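You operate a simulated robot arm through the tools that you are given. There is no shell and no other tool.

The job below is to be done with a simulated two-armed robot. You get a single attempt, and the scene is never put back.

## Task
Unplug the rack motor and turn its knob by hand till the mark points down.
Fine: rack socket switch off, unplug, open the green cover, turn, shut it, in that order; lay the plug beside the low socket box. Where these are worked on the way, their far stop is far enough and under half their travel is too little: green cover.

The check looks at the end state, three seconds after you hand in, the way a careful person would. Anything else that was tipped, shoved, dropped, spilled or broken makes it a failure. A push-on lid holds only when it is set on centred and level and pressed home; a screw cap is set on level and turned clockwise until tight.

## Robot
Two 7-joint arms with two-finger parallel grippers on one trunk, on a base that moves. Base frame: it is fixed to the floor where the robot stands at the start and does not move with it; the origin is under the middle of the robot, x ahead of it, y to its left, z up. Units: mm, degrees, N and s.
The left shoulder is at the start at [71, 156, 1030], the right one opposite. Each reaches about 1231 mm from its shoulder. Places, roughly: green cover [-1900, 1800, 1200]; motor knob [-1900, 1800, 1200]; motor plug [-2000, 1500, 1000]; motor stand [-1900, 1800, 1000]; motor switch [-1900, 2100, 1000]; rack socket switch [-2200, 1600, 1000]; slide clamp [-2100, 1700, 1000]; slide knob [-2000, 1900, 1000]. Payload 3.91 kg a hand.
The TCP of each hand is the grasp point between the finger pads, 30 mm short of the fingertips. In the tool frame z runs along the fingers and y along their closing line. Largest opening 110 mm; finger width 20, thickness 10; the body of the gripper, 48 by 112 mm, starts 55 mm behind the TCP.
Orientation is told as [roll, pitch, yaw] about the base's x, y, z axes, in that order, counted from this pose: with the fingers straight down and closing along the base's y, the tool's x points along the base's -x, its y along +y and its z along -z.

## Interface
- The arms move only by the tool jog_arm. It takes "left_targets", "right_targets" or both (then of equal length, played together; a hand with none holds still); each is a list of rows, each an object of numbers (a shift or turn left out is 0, a gripper value left out holds the last): "x", "y", "z": the shift along the tool's x, y, z in units of 50 mm (1.0 is 50 mm); "ax", "ay", "az": the turn, a rotation vector about the tool's x, y, z in units of 4 degrees (1.0 is 4 degrees). In form: [{"x": .., "y": .., "z": .., "ax": .., "ay": .., "az": ..}, ...]. A call has 1 to 20 rows; each row shifts and turns the commanded pose from where the row before left it, along the tool's axes as they then stand. "left_jaw" and "right_jaw" are, for a hand that has rows, the opening, from 0 (shut) to 1 (fully open), set as the call begins (left out, the last holds). A call with a number of a shift or a turn outside -1 to 1 is refused whole. A row lasts 0.2 s, in which the tool goes at most 50 mm and 8.6 degrees; a call with a longer step from one row to the next is refused whole, and so is a gripper value outside its range. Where a pose cannot be reached the arm comes as near as it can. A force on the tool above 40 N (or 10 N above the force at the start of the call, whichever is more), or a blocked arm, ends the call early, and 0.2 s more pass. Each finger travels about 108 mm/s and halts on what it meets, pressing with about 23 N; the grip force reading is that of the motor and also rises with nothing between the fingers. The clock runs only during rows and for 0.2 s after the last one: add rows that do not move to give the fingers time. The reply holds the time, the measured pose of the TCP, the force on the tool along the base axes, the opening and the grip force, in the units named above and with some noise, with the torque about the TCP (base axes, N m) and any sound that the robot's microphone picked up.
- Cameras (640 x 400 px; columns grow to the right, rows downward): "scene" is now at [142.6, -14, 1291.7]; the picture's right is [-0.15, -0.99, 0.00], its down [-0.25, 0.04, -0.97] and it looks along [0.96, -0.15, -0.26] (base axes); focal length 277 px, centre (320, 200). "left" rides on the left gripper at [72, -17, -103] in its tool frame; the picture's right is [0.23, 0.97, 0.00], its down [-0.76, 0.18, -0.62] and it looks along [-0.61, 0.14, 0.78] (tool axes); focal length 222 px, centre (320, 200). "right" rides on the right gripper at [72, 17, -103] in its tool frame; the picture's right is [-0.23, 0.97, 0.00], its down [-0.76, -0.18, -0.62] and it looks along [-0.61, -0.14, 0.78] (tool axes); focal length 222 px, centre (320, 200). There is no depth. A picture from a camera that has moved, and an enlarged one, comes with that camera's place and axes in the base frame and with its lens.
- capture(camera): a new picture of that camera. It takes no simulated time.
- raise_lower(by): slides the trunk up (or, below 0, down) by that many mm; the arms and the scene camera ride with it, the base frame stays. It gives what a move gives, with no picture.
- roll_base(legs): drives the robot by 1 to 6 legs, each [ahead, left, turn to the left] in mm, mm and degrees, along the robot's own axes; the way and the turn of a leg run together, so that a leg with both is an arc; at most 1500 mm and 180 degrees a leg. The arms and the cameras ride along, it lands a little off, and it stops where it bumps. It gives what a move gives.
- head_to(pan, tilt): turns the head with the scene camera to pan (to the left, within 86 degrees either way) and tilt (down, from -29 to 69), counted from straight ahead of the robot. It gives what a move gives.
- zoom(camera, box): a new picture of the part [left, top, right, bottom] of that camera's present view, enlarged. It takes no simulated time.
- hand_in(): hands the job in; it is judged then, once.

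Places have to be worked out from the pictures, the camera data and where the tool is seen. Open the grippers and draw the arms clear of the work before you hand the job in, unless the task says otherwise.

The tools are called after "Request:" as name(argument=value, ...) on one line, values as JSON. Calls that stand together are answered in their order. jog_arm: Moves the arms, as the interface text tells. Its arguments: {"type":"object","properties":{"left_targets":{"type":"array","items":{"type":"object","properties":{"x":{"type":"number"},"y":{"type":"number"},"z":{"type":"number"},"ax":{"type":"number"},"ay":{"type":"number"},"az":{"type":"number"}}}},"left_jaw":{"type":"number"},"right_targets":{"type":"array","items":{"type":"object","properties":{"x":{"type":"number"},"y":{"type":"number"},"z":{"type":"number"},"ax":{"type":"number"},"ay":{"type":"number"},"az":{"type":"number"}}}},"right_jaw":{"type":"number"}},"required":[]} The other tools are called the same way: raise_lower (by) moves the trunk up or down; roll_base (legs) drives the base; head_to (pan, tilt) turns the head that bears the scene camera; capture (camera) takes a picture; zoom (camera, box) takes an enlarged picture of a part of a camera's view; hand_in () hands the job in.

At the start:

```text
time: 0.0
left_eef_pos: [786.9, 265.9, 1219.3]
left_ee_rot: [0.1, 0.0, 0.1]
left_contact_force: [0.9, 0.0, -0.6]
left_ft_torque: [0.0, 0.01, 0.0]
left_finger_gap: 110.3
left_grip_force: 0.1
right_eef_pos: [792.1, -425.0, 1211.8]
right_ee_rot: [0.0, -0.1, 0.1]
right_contact_force: [-0.7, -0.2, 0.2]
right_ft_torque: [0.0, -0.01, -0.01]
right_finger_gap: 110.1
right_grip_force: 0.0
trunk travel left (down, up): [-475.0, 465.0]
robot x, y, heading: [-2.0, -1.5, 0.1]
head pan, tilt (commanded): [-8.8, 14.9]
```

scene: 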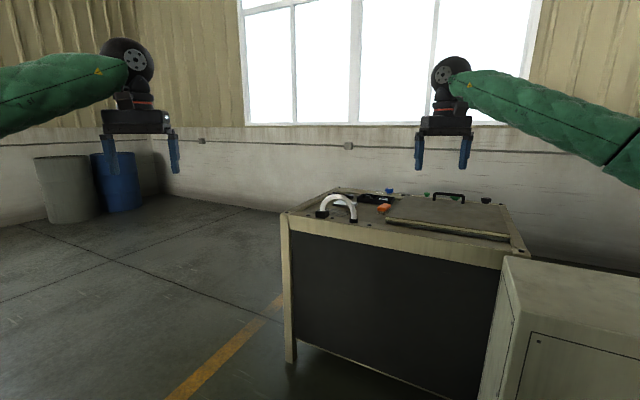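
right: 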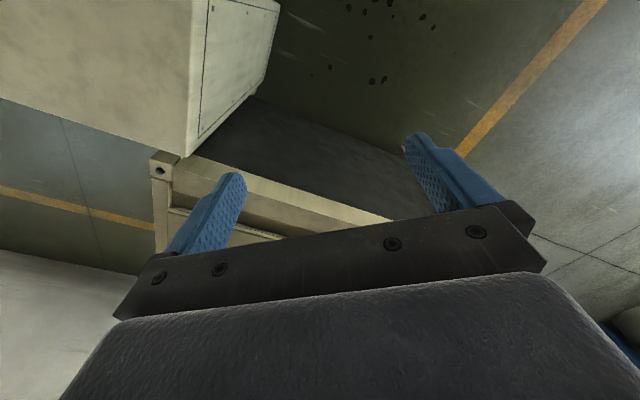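
left: 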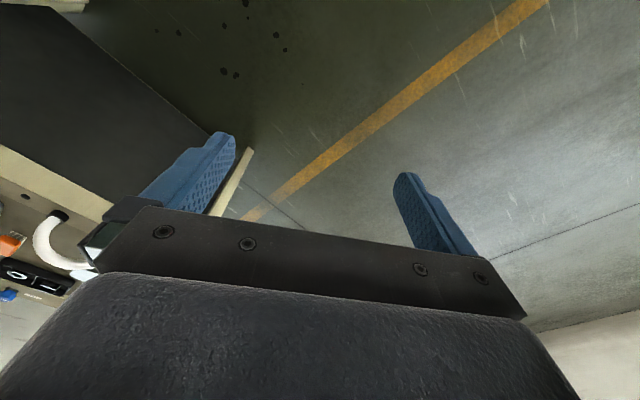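

The start picture shows a bench ahead that is not the work place; the motor rack is told to be behind and to the left near [-1900, 1800, 1100]. I turn the head left to look toward it first.

Request:
head_to(pan=86, tilt=15)

Request:
capture(camera="scene")

```text
time: 1.7
left_eef_pos: [786.6, 265.6, 1218.8]
left_ee_rot: [0.0, 0.1, 0.1]
left_contact_force: [-0.7, -0.4, 0.1]
left_ft_torque: [0.01, 0.01, 0.01]
left_finger_gap: 110.1
left_grip_force: 0.1
right_eef_pos: [791.7, -424.5, 1211.6]
right_ee_rot: [0.0, 0.0, 0.2]
right_contact_force: [-0.4, 0.3, -0.3]
right_ft_torque: [0.06, 0.02, -0.03]
right_finger_gap: 110.0
right_grip_force: 0.0
trunk travel left (down, up): [-475.0, 465.0]
robot x, y, heading: [1.5, 2.9, -0.1]
head pan, tilt (commanded): [85.9, 15.0]
```

```text
taken
camera scene: at [57.0, 93.4, 1291.5], right [1.0, -0.07, 0.0], down [-0.02, -0.26, -0.97], along [0.07, 0.96, -0.26], focal length 277 px, centre (320, 200)
```

scene: 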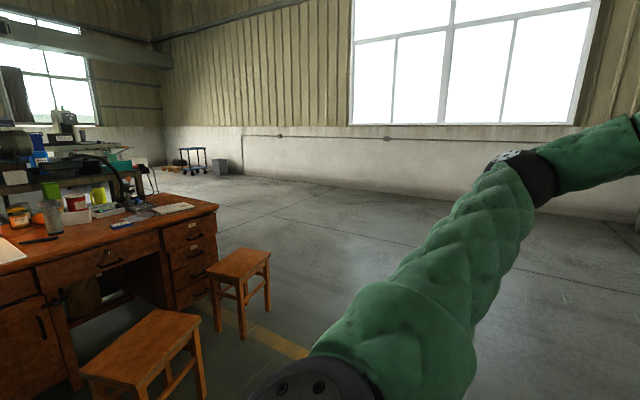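

The view to the left shows a wooden desk with stools and open floor. I turn the robot in place to face left/back for a better look; hands are at 1200 mm, above the stools.

Request:
roll_base(legs=[[0, 0, 70]])

Request:
capture(camera="scene")

```text
time: 5.1
left_eef_pos: [22.8, 830.8, 1219.4]
left_ee_rot: [-0.1, 0.1, 69.7]
left_contact_force: [0.3, 0.8, 0.5]
left_ft_torque: [0.01, -0.02, 0.0]
left_finger_gap: 110.0
left_grip_force: 0.1
right_eef_pos: [672.7, 596.3, 1211.9]
right_ee_rot: [0.0, 0.1, 69.8]
right_contact_force: [-0.1, -0.7, 0.3]
right_ft_torque: [0.04, -0.02, -0.01]
right_finger_gap: 109.8
right_grip_force: 0.2
trunk travel left (down, up): [-475.0, 465.0]
robot x, y, heading: [-2.6, 1.7, 69.6]
head pan, tilt (commanded): [85.9, 15.0]
```

```text
taken
camera scene: at [-68.4, 86.5, 1291.5], right [0.41, 0.91, 0.0], down [0.24, -0.11, -0.97], along [-0.88, 0.4, -0.26], focal length 277 px, centre (320, 200)
```

scene: 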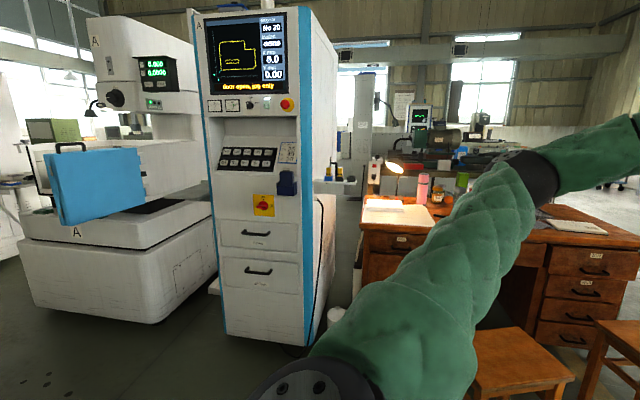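

The direction to [-1900,1800,1200] falls around pixel (413,137), where a machine with a readout shows behind the desk lamp. I zoom in there.

Request:
zoom(camera="scene", box=[320, 70, 560, 220])

Request:
head_to(pan=70, tilt=20)

Request:
capture(camera="scene")

```text
2.67 times, centred on (440, 145) of scene
camera zoom: at [-68.4, 86.5, 1291.5], right [0.41, 0.91, 0.0], down [0.24, -0.11, -0.97], along [-0.88, 0.4, -0.26], focal length 739 px, centre (0, 347)
```

zoom: 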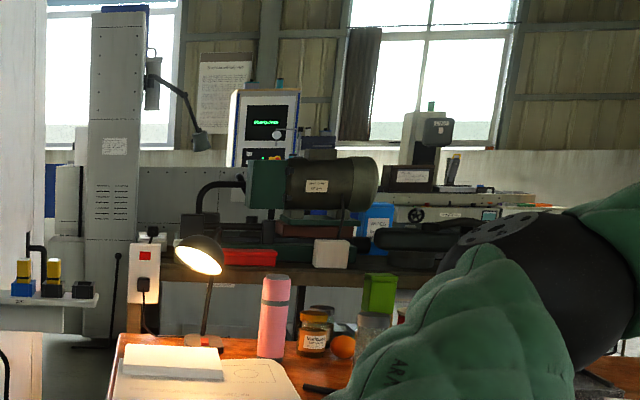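

```text
time: 5.9
left_eef_pos: [22.6, 830.2, 1218.4]
left_ee_rot: [0.0, 0.0, 69.8]
left_contact_force: [0.0, -0.5, 0.5]
left_ft_torque: [-0.01, -0.01, 0.03]
left_finger_gap: 110.0
left_grip_force: 0.1
right_eef_pos: [673.3, 595.1, 1211.5]
right_ee_rot: [-0.1, 0.0, 69.8]
right_contact_force: [-0.5, 0.6, 0.2]
right_ft_torque: [0.04, 0.02, -0.01]
right_finger_gap: 109.8
right_grip_force: 0.0
trunk travel left (down, up): [-475.0, 465.0]
robot x, y, heading: [-0.6, 2.6, 69.9]
head pan, tilt (commanded): [70.0, 20.0]
```

```text
taken
camera scene: at [-54.0, 108.0, 1283.4], right [0.65, 0.76, 0.0], down [0.26, -0.22, -0.94], along [-0.72, 0.61, -0.34], focal length 277 px, centre (320, 200)
```

scene: 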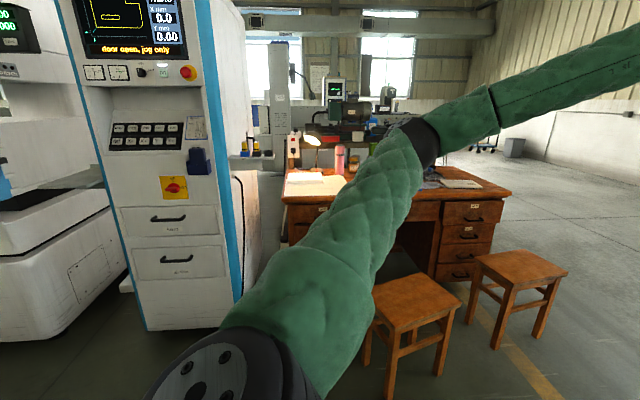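

A motor with green end stands on a rack bench behind the wooden desk, with a white socket post (red switch) left of it. I turn the robot toward it so that the arms do not block the view.

Request:
roll_base(legs=[[0, 0, 60]])

Request:
head_to(pan=5, tilt=18)

Request:
raise_lower(by=400)

Request:
capture(camera="scene")

```text
time: 8.9
left_eef_pos: [-702.7, 445.2, 1218.9]
left_ee_rot: [-0.1, 0.0, 128.9]
left_contact_force: [0.4, 0.1, 0.5]
left_ft_torque: [0.01, 0.01, -0.01]
left_finger_gap: 109.9
left_grip_force: 0.0
right_eef_pos: [-166.9, 883.7, 1212.4]
right_ee_rot: [0.0, 0.0, 128.9]
right_contact_force: [-0.5, -0.5, -0.5]
right_ft_torque: [-0.01, -0.03, -0.01]
right_finger_gap: 110.2
right_grip_force: 0.1
trunk travel left (down, up): [-475.0, 465.0]
robot x, y, heading: [1.9, 3.9, 129.2]
head pan, tilt (commanded): [70.0, 20.0]
```

```text
time: 10.3
left_eef_pos: [-701.5, 445.9, 1218.7]
left_ee_rot: [0.0, 0.0, 128.9]
left_contact_force: [-0.8, -0.4, -0.4]
left_ft_torque: [0.02, 0.0, 0.06]
left_finger_gap: 109.6
left_grip_force: 0.0
right_eef_pos: [-166.5, 883.0, 1212.8]
right_ee_rot: [0.0, 0.0, 128.9]
right_contact_force: [0.3, -0.7, 0.3]
right_ft_torque: [0.0, 0.03, 0.02]
right_finger_gap: 109.9
right_grip_force: 0.0
trunk travel left (down, up): [-475.0, 465.0]
robot x, y, heading: [1.6, 2.2, 128.8]
head pan, tilt (commanded): [5.0, 18.0]
```

```text
time: 14.1
left_eef_pos: [-700.7, 445.6, 1619.2]
left_ee_rot: [0.1, 0.1, 128.9]
left_contact_force: [0.1, -0.1, -0.5]
left_ft_torque: [0.01, 0.06, 0.02]
left_finger_gap: 110.2
left_grip_force: 0.1
right_eef_pos: [-166.8, 885.6, 1612.6]
right_ee_rot: [0.0, 0.0, 128.9]
right_contact_force: [0.3, 0.4, -0.4]
right_ft_torque: [-0.02, -0.04, 0.01]
right_finger_gap: 109.8
right_grip_force: 0.1
trunk travel left (down, up): [-875.0, 65.0]
robot x, y, heading: [-0.7, 0.8, 129.1]
head pan, tilt (commanded): [5.0, 18.0]
```

```text
taken
camera scene: at [-97.4, 107.4, 1686.5], right [0.72, 0.69, 0.0], down [0.21, -0.22, -0.95], along [-0.66, 0.69, -0.31], focal length 277 px, centre (320, 200)
```

scene: 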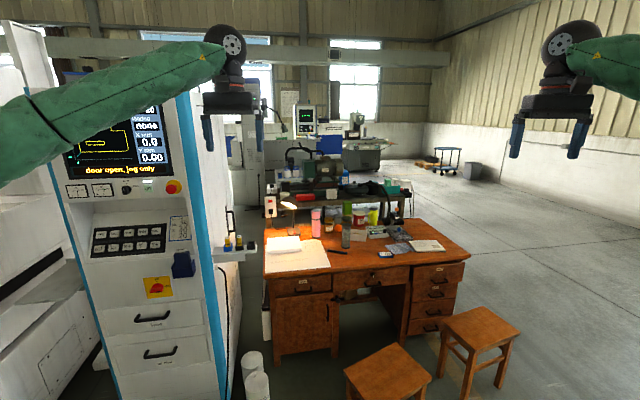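

Request:
zoom(camera="scene", box=[220, 100, 460, 250])

Request:
zoom(camera="scene", box=[250, 140, 420, 246])

```text
2.67 times, centred on (340, 175) of scene
camera zoom: at [-97.4, 107.4, 1686.5], right [0.72, 0.69, 0.0], down [0.21, -0.22, -0.95], along [-0.66, 0.69, -0.31], focal length 739 px, centre (267, 267)
```

zoom: 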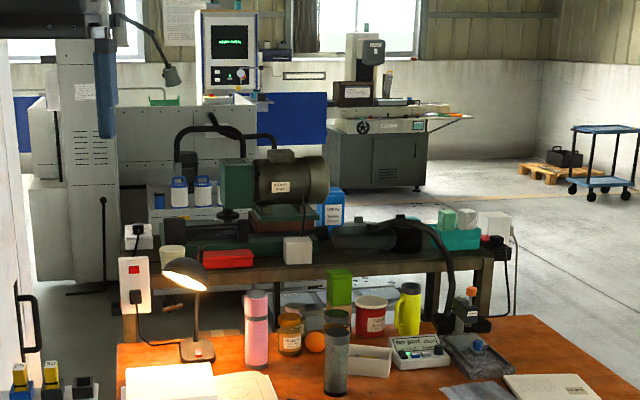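

```text
3.76 times, centred on (335, 193) of scene
camera zoom: at [-97.4, 107.4, 1686.5], right [0.72, 0.69, 0.0], down [0.21, -0.22, -0.95], along [-0.66, 0.69, -0.31], focal length 1044 px, centre (264, 226)
```

zoom: 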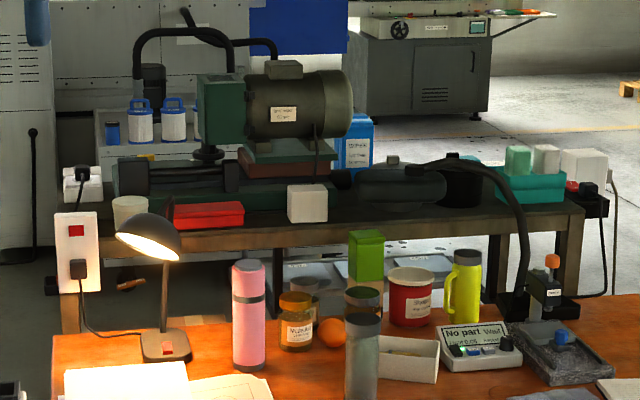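

The bench carrying the motor stands right behind the desk, so I must come round it. I drive round the right of the desk over open floor (hands high at about 1600) to look at the bench from its right end.

Request:
roll_base(legs=[[457, -627, 0], [457, -627, 0], [677, -355, 0], [500, -262, 0], [0, 0, 65]])

Request:
head_to(pan=0, tilt=18)

Request:
capture(camera="scene")

```text
time: 31.6
left_eef_pos: [-574.1, 2360.3, 1619.6]
left_ee_rot: [-0.1, 0.0, -165.1]
left_contact_force: [0.8, -0.1, -0.9]
left_ft_torque: [-0.01, -0.04, 0.03]
left_finger_gap: 109.8
left_grip_force: 0.3
right_eef_pos: [-758.3, 3026.9, 1611.0]
right_ee_rot: [0.0, -0.1, -165.1]
right_contact_force: [0.6, -0.2, -0.4]
right_ft_torque: [-0.03, 0.01, -0.01]
right_finger_gap: 110.2
right_grip_force: 0.1
trunk travel left (down, up): [-875.0, 65.0]
robot x, y, heading: [119.1, 2819.8, -165.2]
head pan, tilt (commanded): [5.0, 18.0]
```

```text
time: 32.2
left_eef_pos: [-574.8, 2360.6, 1618.5]
left_ee_rot: [0.0, 0.0, -165.1]
left_contact_force: [0.3, -0.8, 0.1]
left_ft_torque: [0.0, 0.02, 0.03]
left_finger_gap: 110.3
left_grip_force: 0.0
right_eef_pos: [-757.6, 3026.1, 1612.2]
right_ee_rot: [0.0, 0.1, -165.1]
right_contact_force: [0.0, -0.5, 1.1]
right_ft_torque: [0.01, 0.01, 0.0]
right_finger_gap: 110.0
right_grip_force: 0.0
trunk travel left (down, up): [-875.0, 65.0]
robot x, y, heading: [119.2, 2818.3, -165.2]
head pan, tilt (commanded): [0.0, 18.0]
```

```text
taken
camera scene: at [-22.5, 2782.4, 1686.6], right [-0.26, 0.97, 0.0], down [0.3, 0.08, -0.95], along [-0.92, -0.25, -0.31], focal length 277 px, centre (320, 200)
```

scene: 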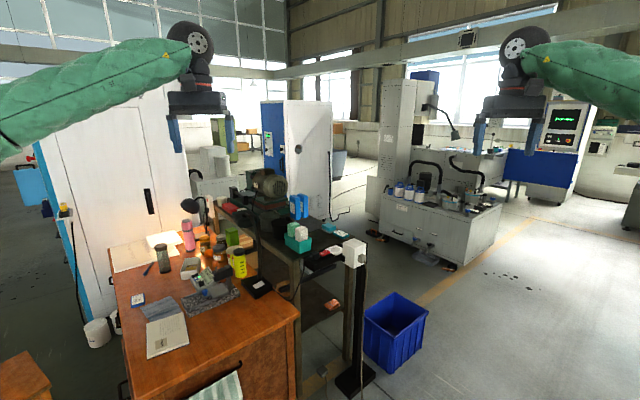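

Now the bench is seen end-on with an open aisle behind it (between the bench and the machine with the grey tank). I zoom in to understand the layout.

Request:
zoom(camera="scene", box=[180, 150, 420, 300])

Request:
zoom(camera="scene", box=[200, 160, 344, 250])

```text
2.67 times, centred on (300, 225) of scene
camera zoom: at [-22.5, 2782.4, 1686.6], right [-0.26, 0.97, 0.0], down [0.3, 0.08, -0.95], along [-0.92, -0.25, -0.31], focal length 739 px, centre (373, 133)
```

zoom: 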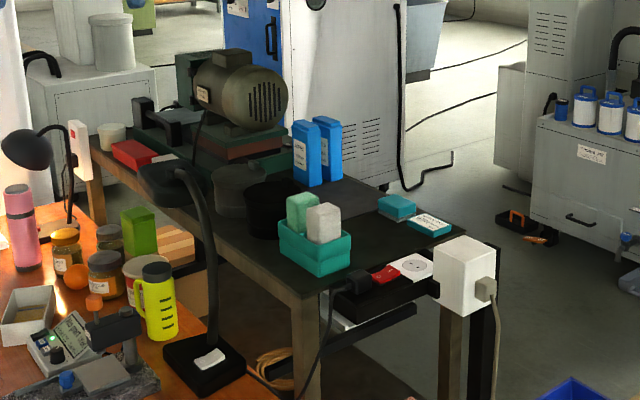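

```text
4.44 times, centred on (272, 205) of scene
camera zoom: at [-22.5, 2782.4, 1686.6], right [-0.26, 0.97, 0.0], down [0.3, 0.08, -0.95], along [-0.92, -0.25, -0.31], focal length 1232 px, centre (533, 178)
```

zoom: 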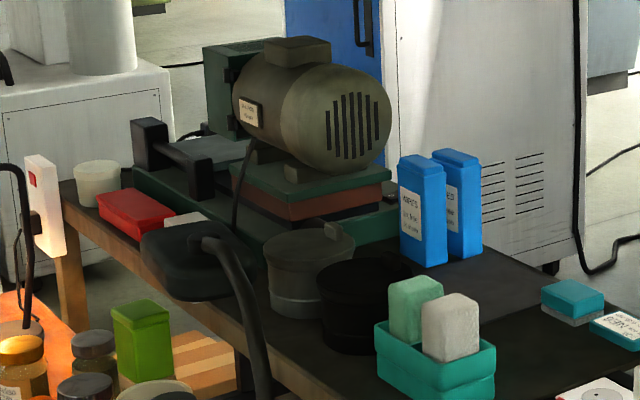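

Triangulating from the two views, the bench top (z≈955) runs from front-left ≈(-1894,1363) to right ≈(-1186,2342), depth ≈440 mm, motor ≈(-1775,1915,1190), with free aisle behind it. I drive round the right end and blue bin to the aisle behind, keeping hands high.

Request:
roll_base(legs=[[206, -862, 0], [980, -206, 0], [980, -206, 0], [0, 0, 129]])

Request:
capture(camera="scene")

```text
time: 51.7
left_eef_pos: [-1490.7, 3180.0, 1618.1]
left_ee_rot: [0.0, 0.0, -34.0]
left_contact_force: [0.8, 0.2, -0.4]
left_ft_torque: [-0.02, -0.03, 0.03]
left_finger_gap: 109.9
left_grip_force: 0.1
right_eef_pos: [-1872.2, 2603.9, 1611.5]
right_ee_rot: [0.0, 0.1, -34.0]
right_contact_force: [-0.1, -0.5, 0.4]
right_ft_torque: [0.0, 0.01, 0.01]
right_finger_gap: 110.0
right_grip_force: 0.0
trunk travel left (down, up): [-875.0, 65.0]
robot x, y, heading: [-2290.8, 3400.6, -33.8]
head pan, tilt (commanded): [0.0, 18.0]
```

```text
taken
camera scene: at [-2173.4, 3318.5, 1686.6], right [-0.56, -0.83, 0.0], down [-0.26, 0.17, -0.95], along [0.79, -0.53, -0.31], focal length 277 px, centre (320, 200)
```

scene: 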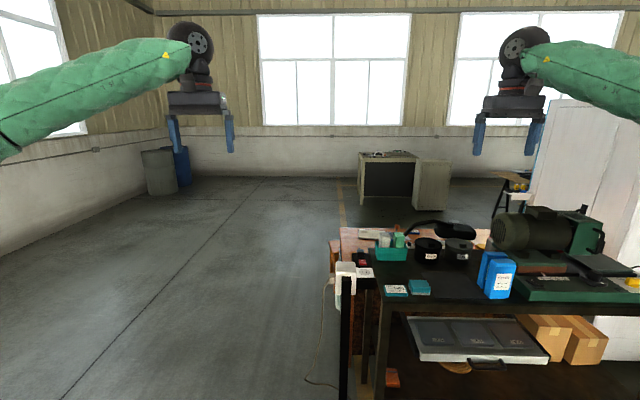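

The aisle is clear; the bench with the motor is to the right. I slide sideways (keeping clear of the blue bin) to stand behind the bench facing the motor.

Request:
roll_base(legs=[[-100, -545, 0], [450, -544, -2]])

Request:
head_to(pan=-12, tilt=35)

Request:
capture(camera="scene")

```text
time: 58.4
left_eef_pos: [-1845.6, 2038.8, 1619.1]
left_ee_rot: [-0.1, 0.0, -36.6]
left_contact_force: [0.1, 0.3, -1.2]
left_ft_torque: [0.0, 0.02, 0.0]
left_finger_gap: 110.1
left_grip_force: 0.0
right_eef_pos: [-2252.6, 1479.4, 1612.7]
right_ee_rot: [0.0, -0.1, -36.5]
right_contact_force: [-0.5, -0.1, -0.4]
right_ft_torque: [-0.02, 0.0, 0.01]
right_finger_gap: 110.0
right_grip_force: 0.1
trunk travel left (down, up): [-875.0, 65.0]
robot x, y, heading: [-2636.5, 2290.9, -36.8]
head pan, tilt (commanded): [0.0, 18.0]
```

```text
time: 59.2
left_eef_pos: [-1845.3, 2037.2, 1618.2]
left_ee_rot: [0.1, 0.1, -36.6]
left_contact_force: [0.0, 0.2, -0.2]
left_ft_torque: [0.0, -0.03, 0.01]
left_finger_gap: 110.2
left_grip_force: 0.1
right_eef_pos: [-2252.5, 1478.3, 1612.6]
right_ee_rot: [0.1, 0.0, -36.6]
right_contact_force: [0.2, -0.7, -0.3]
right_ft_torque: [0.03, 0.0, -0.01]
right_finger_gap: 110.2
right_grip_force: 0.0
trunk travel left (down, up): [-875.0, 65.0]
robot x, y, heading: [-2631.2, 2288.7, -36.6]
head pan, tilt (commanded): [-12.0, 35.0]
```

```text
taken
camera scene: at [-2537.0, 2196.1, 1659.5], right [-0.75, -0.66, 0.0], down [-0.38, 0.43, -0.82], along [0.54, -0.61, -0.57], focal length 277 px, centre (320, 200)
```

scene: 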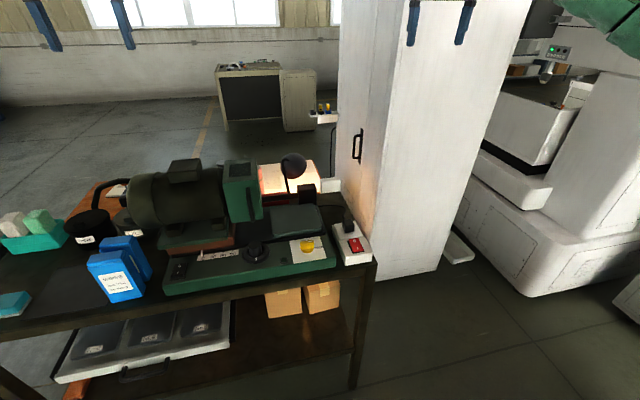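

Excellent view of the bench's back side: motor with green end box, slide base with a knob and yellow clamp, and a white socket box with a red switch and a black plug. I zoom in on it.

Request:
zoom(camera="scene", box=[200, 140, 392, 260])

Request:
zoom(camera="scene", box=[80, 150, 272, 310])

Request:
capture(camera="left")

Request:
capture(camera="right")

```text
3.33 times, centred on (296, 200) of scene
camera zoom: at [-2537.0, 2196.1, 1659.5], right [-0.75, -0.66, 0.0], down [-0.38, 0.43, -0.82], along [0.54, -0.61, -0.57], focal length 924 px, centre (400, 200)
```

zoom: 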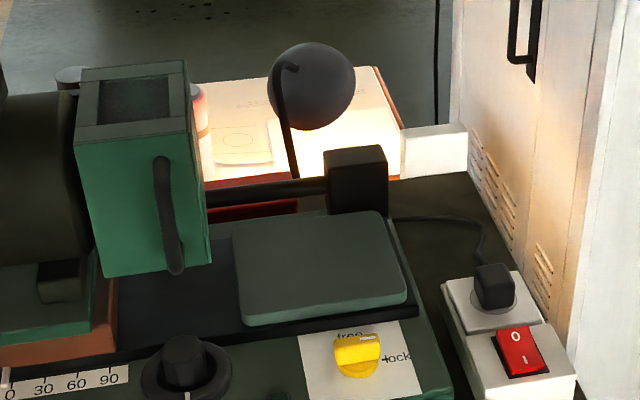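

```text
2.50 times, centred on (176, 230) of scene
camera zoom: at [-2537.0, 2196.1, 1659.5], right [-0.75, -0.66, 0.0], down [-0.38, 0.43, -0.82], along [0.54, -0.61, -0.57], focal length 693 px, centre (680, 125)
```

zoom: 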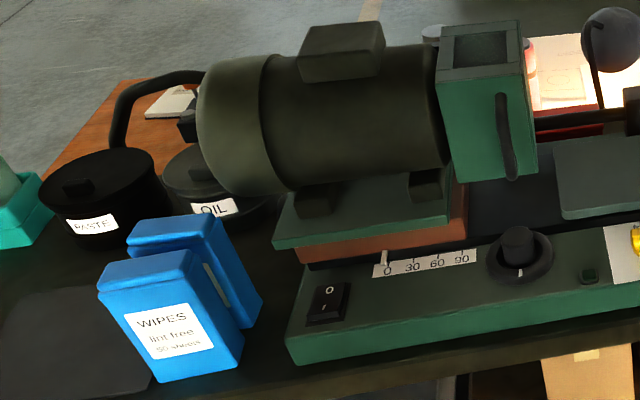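

```text
taken
camera left: at [-1912.7, 2067.5, 1721.8], right [0.4, 0.92, 0.0], down [0.72, -0.31, 0.62], along [0.57, -0.25, -0.78], focal length 222 px, centre (320, 200)
```

left: 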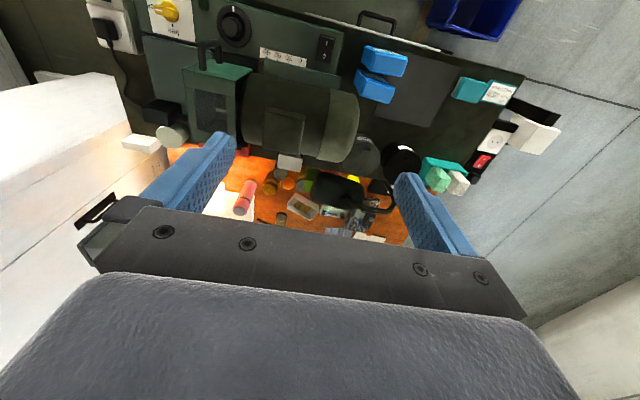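

```text
taken
camera right: at [-2302.1, 1535.9, 1715.1], right [0.76, 0.65, 0.0], down [0.51, -0.6, 0.62], along [0.4, -0.47, -0.78], focal length 222 px, centre (320, 200)
```

right: 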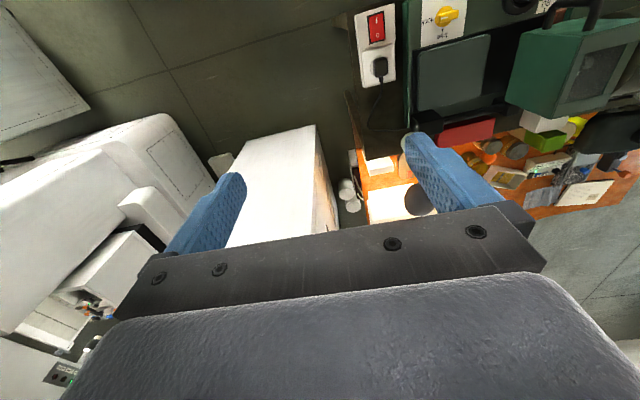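

The low white socket box (red rocker O/I, black plug) sits at the back-left corner: switch ≈(-2188,1623,1013), plug ≈(-2119,1571,1030). I zoom in with the right-hand camera to read the rocker state.

Request:
zoom(camera="right", box=[330, 0, 490, 100])

Request:
zoom(camera="scene", box=[310, 200, 390, 250])

Request:
zoom(camera="left", box=[60, 0, 300, 150])

```text
4.00 times, centred on (410, 50) of right
camera zoom: at [-2302.1, 1535.9, 1715.1], right [0.76, 0.65, 0.0], down [0.51, -0.6, 0.62], along [0.4, -0.47, -0.78], focal length 888 px, centre (-40, 800)
```

zoom: 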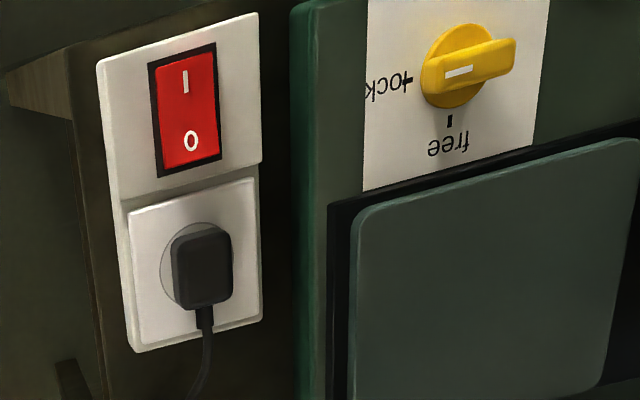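

```text
8.00 times, centred on (350, 225) of scene
camera zoom: at [-2537.0, 2196.1, 1659.5], right [-0.75, -0.66, 0.0], down [-0.38, 0.43, -0.82], along [0.54, -0.61, -0.57], focal length 2218 px, centre (80, 0)
```

zoom: 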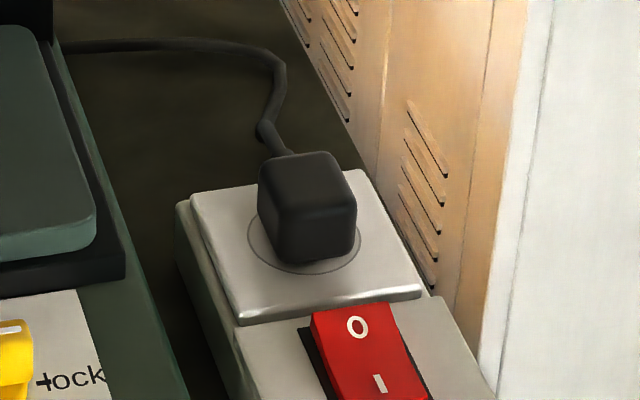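

```text
2.67 times, centred on (180, 75) of left
camera zoom: at [-1912.7, 2067.5, 1721.8], right [0.4, 0.92, 0.0], down [0.72, -0.31, 0.62], along [0.57, -0.25, -0.78], focal length 592 px, centre (693, 533)
```

zoom: 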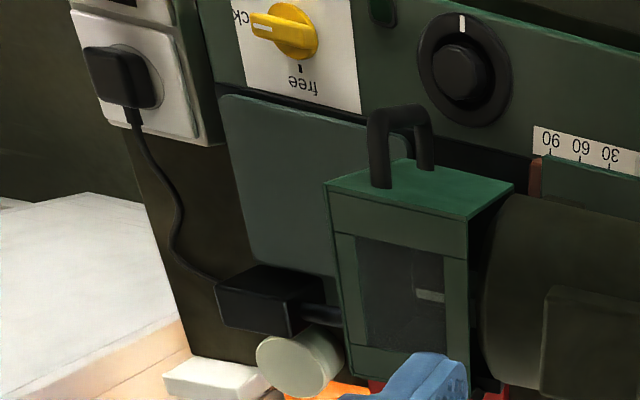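

The rocker's "I" end looks pressed (on), with the "O" end toward the plug raised; the clamp is on lock. I bring the closed right hand above the O end, stopping about 120 mm above it to look again.

Request:
jog_arm(right_targets=[{"x": 0.0935, "y": 0.775}, {"x": 0.0935, "y": 0.775}, {"x": 0.0935, "y": 0.775}, {"x": 0.0935, "y": 0.775}, {"z": 1}, {"z": 1}, {"z": 1}, {"z": 1}, {"z": 1}, {"z": 1}, {"z": 1}, {"z": 1}, {"z": 0.8}], right_jaw=0)

Request:
capture(camera="right")

Request:
capture(camera="scene")

```text
time: 62.0
left_eef_pos: [-1844.8, 2037.3, 1619.9]
left_ee_rot: [0.0, 0.1, -36.7]
left_contact_force: [0.6, -0.2, -0.1]
left_ft_torque: [0.01, 0.0, -0.04]
left_finger_gap: 110.1
left_grip_force: 0.1
right_eef_pos: [-2175.7, 1615.9, 1169.4]
right_ee_rot: [0.0, 0.1, -36.6]
right_contact_force: [-0.5, 0.7, -0.2]
right_ft_torque: [0.06, -0.02, -0.01]
right_finger_gap: 0.1
right_grip_force: 22.9
trunk travel left (down, up): [-875.0, 65.0]
robot x, y, heading: [-2637.5, 2292.2, -36.6]
head pan, tilt (commanded): [-12.0, 35.0]
```

```text
taken
camera right: at [-2224.2, 1672.9, 1273.1], right [0.76, 0.65, 0.0], down [0.51, -0.6, 0.62], along [0.4, -0.48, -0.78], focal length 222 px, centre (320, 200)
```

right: 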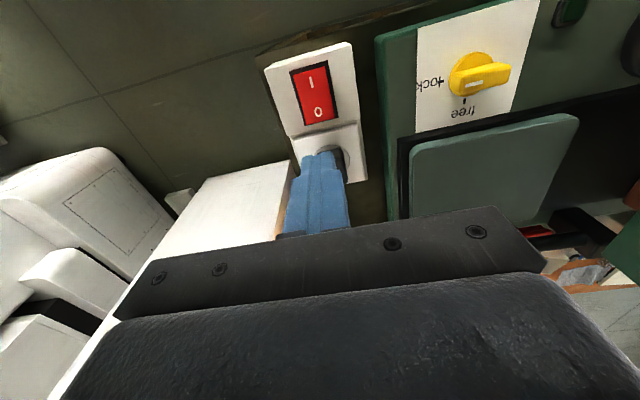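

```text
taken
camera scene: at [-2536.7, 2196.3, 1659.5], right [-0.75, -0.66, 0.0], down [-0.38, 0.43, -0.82], along [0.54, -0.61, -0.57], focal length 277 px, centre (320, 200)
```

scene: 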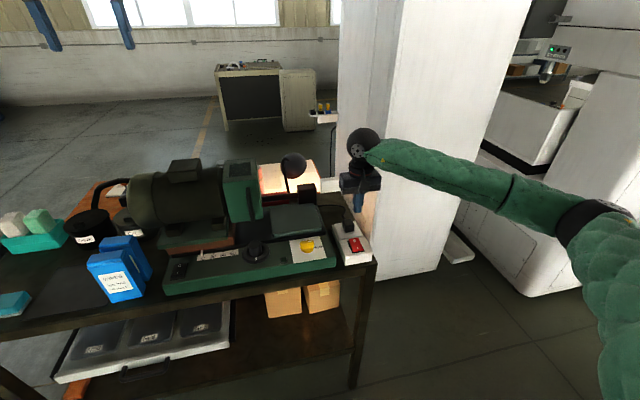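

Request:
zoom(camera="right", box=[256, 40, 384, 200])

```text
2.50 times, centred on (320, 120) of right
camera zoom: at [-2224.2, 1672.9, 1273.1], right [0.76, 0.65, 0.0], down [0.51, -0.6, 0.62], along [0.4, -0.48, -0.78], focal length 555 px, centre (320, 400)
```

zoom: 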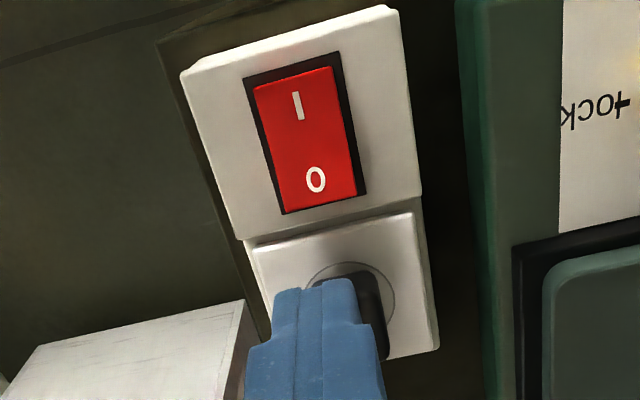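

The O end stands raised, so the socket is on. I shift 6 mm toward the O end and lower the closed fingertips onto it in small steps.

Request:
jog_arm(right_targets=[{"x": -0.13, "y": -0.03, "z": 0.5}, {"z": 1}, {"z": 0.6}, {"z": 0.1}, {"z": 0.1}, {"z": 0.1}, {"z": 0.1}], right_jaw=0)

Request:
zoom(camera="right", box=[256, 40, 384, 200])

```text
time: 63.6
left_eef_pos: [-1844.5, 2038.1, 1618.5]
left_ee_rot: [-0.1, 0.0, -36.6]
left_contact_force: [0.4, -0.4, 0.0]
left_ft_torque: [-0.02, 0.0, -0.02]
left_finger_gap: 110.1
left_grip_force: 0.1
right_eef_pos: [-2171.1, 1610.9, 1047.5]
right_ee_rot: [0.1, 0.0, -36.6]
right_contact_force: [0.4, 0.2, 0.2]
right_ft_torque: [0.0, -0.06, -0.02]
right_finger_gap: 0.0
right_grip_force: 22.8
trunk travel left (down, up): [-875.0, 65.0]
robot x, y, heading: [-2636.8, 2291.0, -36.6]
head pan, tilt (commanded): [-12.0, 35.0]
```

```text
2.50 times, centred on (320, 120) of right
camera zoom: at [-2220.1, 1667.9, 1150.5], right [0.76, 0.65, 0.0], down [0.51, -0.6, 0.62], along [0.4, -0.47, -0.78], focal length 555 px, centre (320, 400)
```

zoom: 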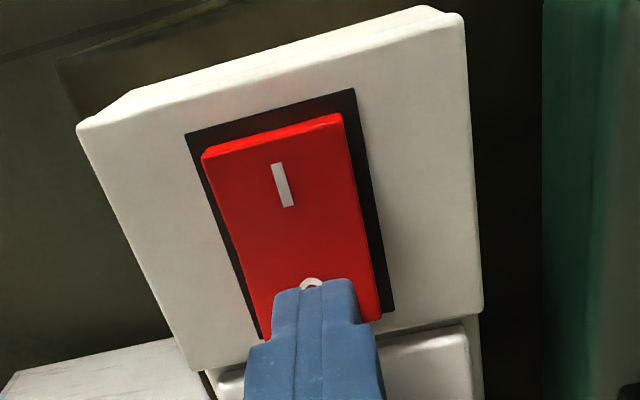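

The tip is now just at the O mark with no force read. I press down further in small steps watching the force.

Request:
jog_arm(right_targets=[{"z": 0.06}, {"z": 0.06}, {"z": 0.06}, {"z": 0.06}, {}], right_jaw=0)

Request:
zoom(camera="right", box=[256, 40, 384, 200])

```text
time: 64.4
left_eef_pos: [-1846.7, 2038.4, 1618.9]
left_ee_rot: [-0.1, 0.0, -36.6]
left_contact_force: [0.0, -0.8, -0.7]
left_ft_torque: [0.03, 0.04, 0.03]
left_finger_gap: 110.0
left_grip_force: 0.1
right_eef_pos: [-2170.5, 1610.2, 1044.3]
right_ee_rot: [0.1, -0.5, -36.6]
right_contact_force: [-6.8, 5.7, 21.0]
right_ft_torque: [0.24, 0.41, -0.03]
right_finger_gap: 0.1
right_grip_force: 23.1
trunk travel left (down, up): [-875.0, 65.0]
robot x, y, heading: [-2635.1, 2289.7, -36.6]
head pan, tilt (commanded): [-12.0, 35.0]
heard: click
stopped in row 4 (right hand): the force on the tool passed its limit at 45 N (the readings are from after the stop); the commanded pose is now the measured one
```

```text
2.50 times, centred on (320, 120) of right
camera zoom: at [-2220.3, 1667.7, 1148.1], right [0.76, 0.65, 0.01], down [0.5, -0.59, 0.63], along [0.41, -0.48, -0.78], focal length 555 px, centre (320, 400)
```

zoom: 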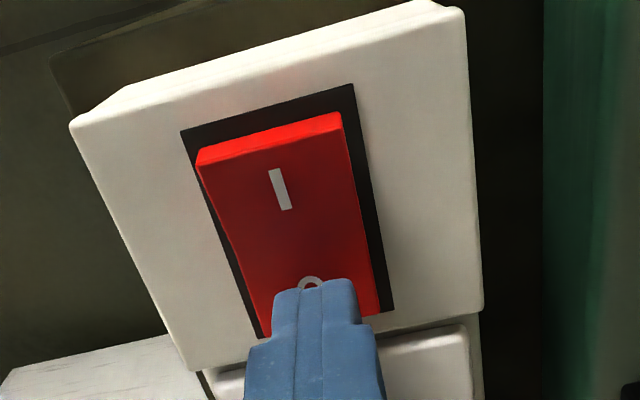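

A click was heard and the I end now stands raised. I lift the hand and check the rocker and the plug.

Request:
jog_arm(right_targets=[{"z": -0.5}, {"z": -1}, {"z": -1, "ay": 0.12}, {}], right_jaw=0)

Request:
zoom(camera="right", box=[240, 40, 400, 200])

Request:
zoom(camera="scene", box=[310, 200, 390, 250])

```text
time: 65.4
left_eef_pos: [-1845.3, 2036.5, 1617.6]
left_ee_rot: [0.1, 0.1, -36.6]
left_contact_force: [-0.4, 0.3, 0.3]
left_ft_torque: [0.04, -0.03, 0.0]
left_finger_gap: 110.3
left_grip_force: 0.0
right_eef_pos: [-2170.4, 1608.7, 1167.1]
right_ee_rot: [0.1, 0.3, -36.6]
right_contact_force: [0.4, -0.2, -0.8]
right_ft_torque: [0.0, -0.01, 0.01]
right_finger_gap: 0.0
right_grip_force: 23.0
trunk travel left (down, up): [-875.0, 65.0]
robot x, y, heading: [-2636.5, 2289.3, -36.6]
head pan, tilt (commanded): [-12.0, 35.0]
```

```text
2.50 times, centred on (320, 120) of right
camera zoom: at [-2219.8, 1666.0, 1271.0], right [0.76, 0.65, 0.0], down [0.51, -0.6, 0.62], along [0.4, -0.47, -0.78], focal length 555 px, centre (320, 400)
```

zoom: 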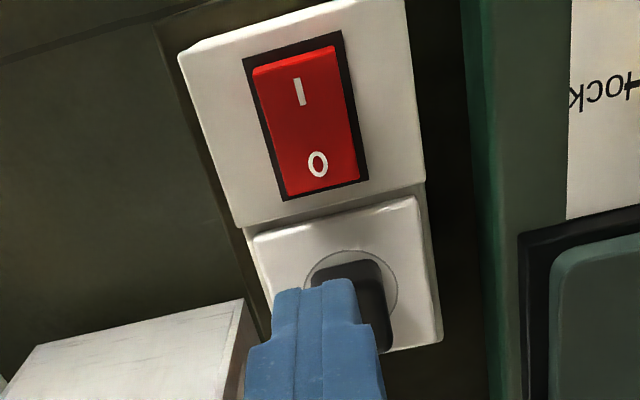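

```text
8.00 times, centred on (350, 225) of scene
camera zoom: at [-2536.6, 2196.0, 1659.3], right [-0.75, -0.66, 0.0], down [-0.38, 0.43, -0.82], along [0.54, -0.61, -0.57], focal length 2218 px, centre (80, 0)
```

zoom: 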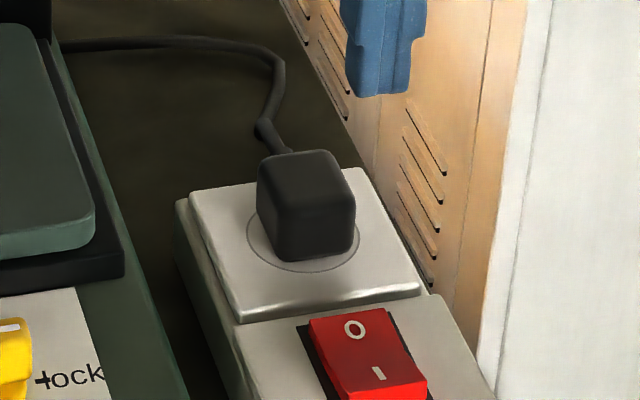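

The rocker now has O pressed down: socket off. The plug body is at ≈(-2118,1570), top z≈1040; I open the right hand to about 75 mm, and place it over the plug with tips still above it to check alignment.

Request:
jog_arm(right_targets=[{"x": -0.65, "y": 0.01}, {"x": -0.65, "y": 0.01}, {"z": 0.8}, {"z": 0.5}, {}], right_jaw=0.66)

Request:
capture(camera="right")

Request:
zoom(camera="scene", box=[290, 180, 410, 255])

Request:
zoom(camera="left", box=[60, 0, 300, 150])

```text
time: 66.6
left_eef_pos: [-1844.3, 2038.7, 1618.1]
left_ee_rot: [-0.1, 0.0, -36.6]
left_contact_force: [0.1, 0.0, -0.2]
left_ft_torque: [0.05, 0.0, 0.0]
left_finger_gap: 110.0
left_grip_force: 0.1
right_eef_pos: [-2119.6, 1569.7, 1102.1]
right_ee_rot: [0.1, 0.1, -36.6]
right_contact_force: [0.0, 0.7, 1.0]
right_ft_torque: [-0.03, 0.0, -0.01]
right_finger_gap: 72.6
right_grip_force: 0.0
trunk travel left (down, up): [-875.0, 65.0]
robot x, y, heading: [-2636.6, 2293.9, -36.6]
head pan, tilt (commanded): [-12.0, 35.0]
```

```text
taken
camera right: at [-2167.9, 1627.9, 1204.0], right [0.76, 0.65, 0.0], down [0.51, -0.6, 0.62], along [0.4, -0.47, -0.78], focal length 222 px, centre (320, 200)
```

right: 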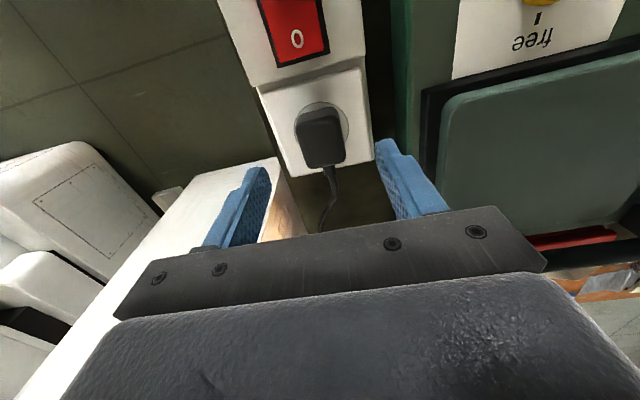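

```text
5.33 times, centred on (350, 218) of scene
camera zoom: at [-2536.5, 2196.9, 1659.4], right [-0.75, -0.66, 0.0], down [-0.38, 0.43, -0.82], along [0.54, -0.61, -0.57], focal length 1479 px, centre (160, 107)
```

zoom: 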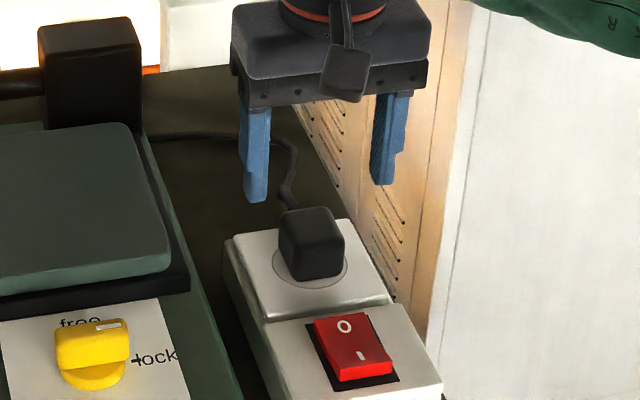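

```text
2.67 times, centred on (180, 75) of left
camera zoom: at [-1912.1, 2068.4, 1721.7], right [0.4, 0.92, 0.0], down [0.72, -0.31, 0.62], along [0.57, -0.25, -0.78], focal length 592 px, centre (693, 533)
```

zoom: 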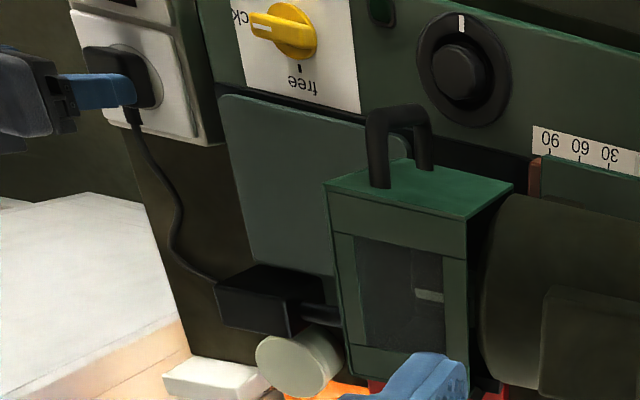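

The open hand is well centred over the plug. I lower it around the plug (tips just above the plate) and then close.

Request:
jog_arm(right_targets=[{"y": 0.03, "z": 0.5}, {"z": 0.3}, {"z": 0.2}, {"z": 0.1}, {}])

Request:
capture(camera="right")

Request:
zoom(camera="scene", box=[290, 180, 410, 255])

```text
time: 67.8
left_eef_pos: [-1845.0, 2037.3, 1619.9]
left_ee_rot: [0.0, 0.0, -36.6]
left_contact_force: [0.2, 0.4, -0.2]
left_ft_torque: [-0.01, 0.01, 0.0]
left_finger_gap: 110.0
left_grip_force: 0.1
right_eef_pos: [-2118.0, 1572.2, 1046.8]
right_ee_rot: [0.1, 0.2, -36.6]
right_contact_force: [-0.6, -0.2, 0.0]
right_ft_torque: [0.0, 0.01, 0.0]
right_finger_gap: 72.6
right_grip_force: 0.1
trunk travel left (down, up): [-875.0, 65.0]
robot x, y, heading: [-2629.6, 2292.5, -36.5]
head pan, tilt (commanded): [-12.0, 35.0]
```

```text
taken
camera right: at [-2167.3, 1629.0, 1150.2], right [0.76, 0.65, 0.0], down [0.51, -0.6, 0.62], along [0.4, -0.47, -0.78], focal length 222 px, centre (320, 200)
```

right: 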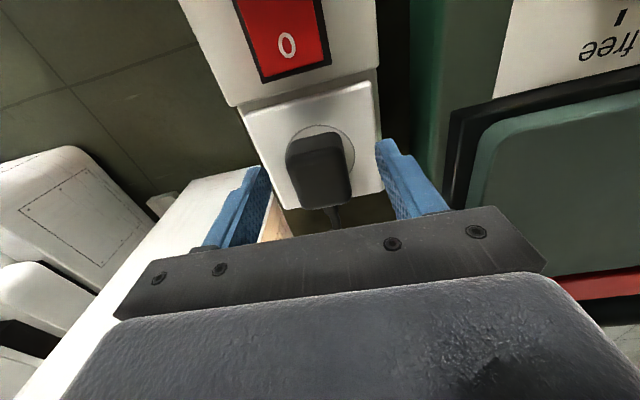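

```text
5.33 times, centred on (350, 218) of scene
camera zoom: at [-2537.1, 2196.8, 1659.5], right [-0.75, -0.66, 0.0], down [-0.38, 0.43, -0.82], along [0.54, -0.61, -0.57], focal length 1479 px, centre (160, 107)
```

zoom: 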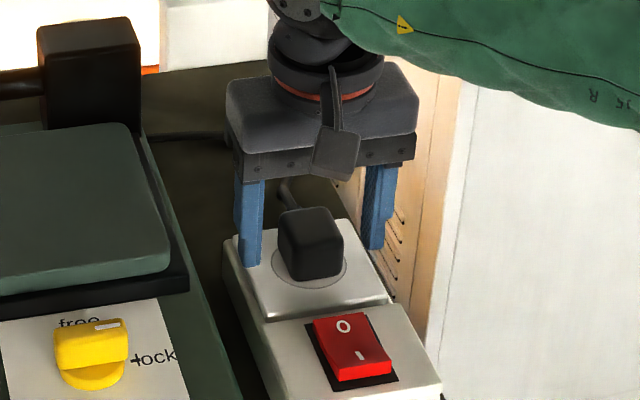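

The fingers straddle the plug. I lower 3 mm more and close on it.

Request:
jog_arm(right_targets=[{"x": 0.04, "z": 0.06}, {}, {}, {}], right_jaw=0)

Request:
capture(camera="right")

```text
time: 68.8
left_eef_pos: [-1845.7, 2037.5, 1618.7]
left_ee_rot: [0.0, -0.1, -36.6]
left_contact_force: [0.8, 0.4, -0.7]
left_ft_torque: [0.0, 0.02, 0.02]
left_finger_gap: 109.9
left_grip_force: 0.0
right_eef_pos: [-2119.4, 1573.6, 1044.9]
right_ee_rot: [0.1, 0.1, -36.5]
right_contact_force: [-0.1, -2.2, 6.4]
right_ft_torque: [-0.09, 0.04, 0.0]
right_finger_gap: 35.3
right_grip_force: 22.8
trunk travel left (down, up): [-875.0, 65.0]
robot x, y, heading: [-2637.6, 2294.5, -36.5]
head pan, tilt (commanded): [-12.0, 35.0]
heard: snap
```

```text
taken
camera right: at [-2169.0, 1630.6, 1148.2], right [0.76, 0.65, 0.0], down [0.51, -0.6, 0.62], along [0.4, -0.47, -0.78], focal length 222 px, centre (320, 200)
```

right: 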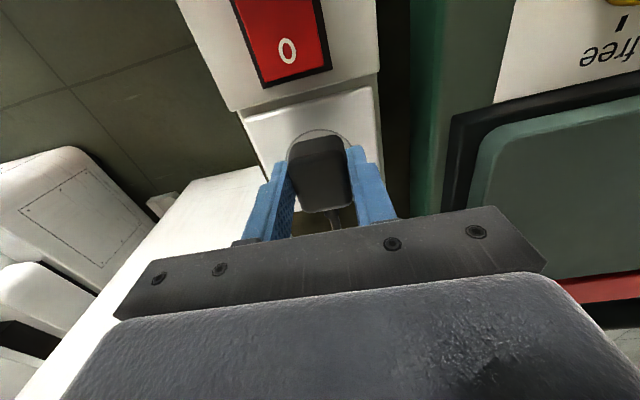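

The plug is gripped (35 mm wide); a snap was heard. I now pull straight up in small steps.

Request:
jog_arm(right_targets=[{"z": -0.1}, {"z": -0.1}, {"z": -0.15}, {"z": -0.15}, {"z": -0.2}])

Request:
capture(camera="right")

Request:
zoom(camera="scene", box=[290, 180, 410, 255])

```text
time: 70.0
left_eef_pos: [-1845.6, 2037.8, 1618.4]
left_ee_rot: [-0.1, 0.0, -36.5]
left_contact_force: [-0.4, 0.2, 0.0]
left_ft_torque: [0.03, 0.02, 0.0]
left_finger_gap: 109.8
left_grip_force: 0.1
right_eef_pos: [-2118.3, 1574.2, 1078.9]
right_ee_rot: [0.1, 0.0, -36.6]
right_contact_force: [0.6, 0.3, -1.2]
right_ft_torque: [-0.04, 0.0, 0.0]
right_finger_gap: 35.6
right_grip_force: 23.1
trunk travel left (down, up): [-875.0, 65.0]
robot x, y, heading: [-2633.7, 2296.8, -36.6]
head pan, tilt (commanded): [-12.0, 35.0]
```

```text
taken
camera right: at [-2167.6, 1631.3, 1183.3], right [0.76, 0.65, 0.0], down [0.51, -0.6, 0.62], along [0.4, -0.47, -0.78], focal length 222 px, centre (320, 200)
```

right: 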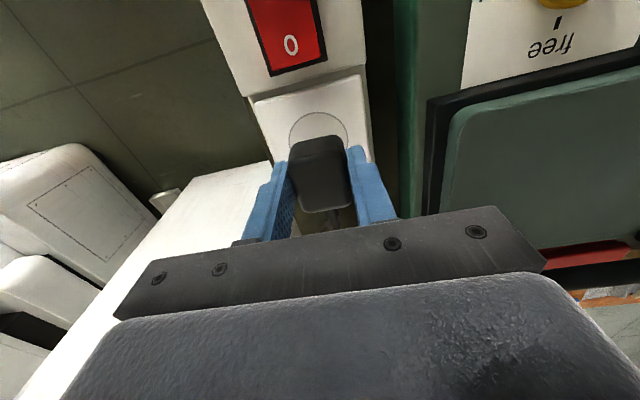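

```text
5.33 times, centred on (350, 218) of scene
camera zoom: at [-2537.2, 2197.0, 1659.5], right [-0.75, -0.66, 0.0], down [-0.38, 0.43, -0.82], along [0.54, -0.61, -0.57], focal length 1479 px, centre (160, 107)
```

zoom: 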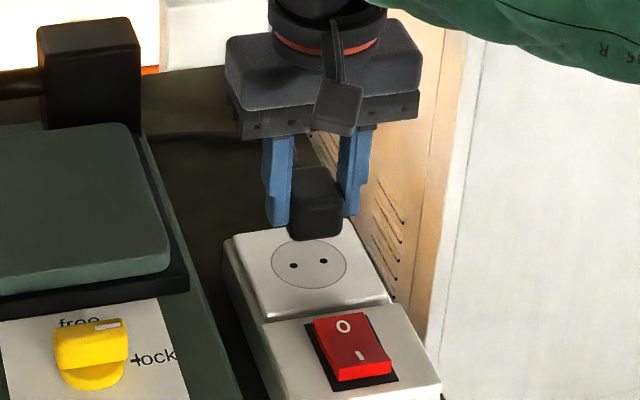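

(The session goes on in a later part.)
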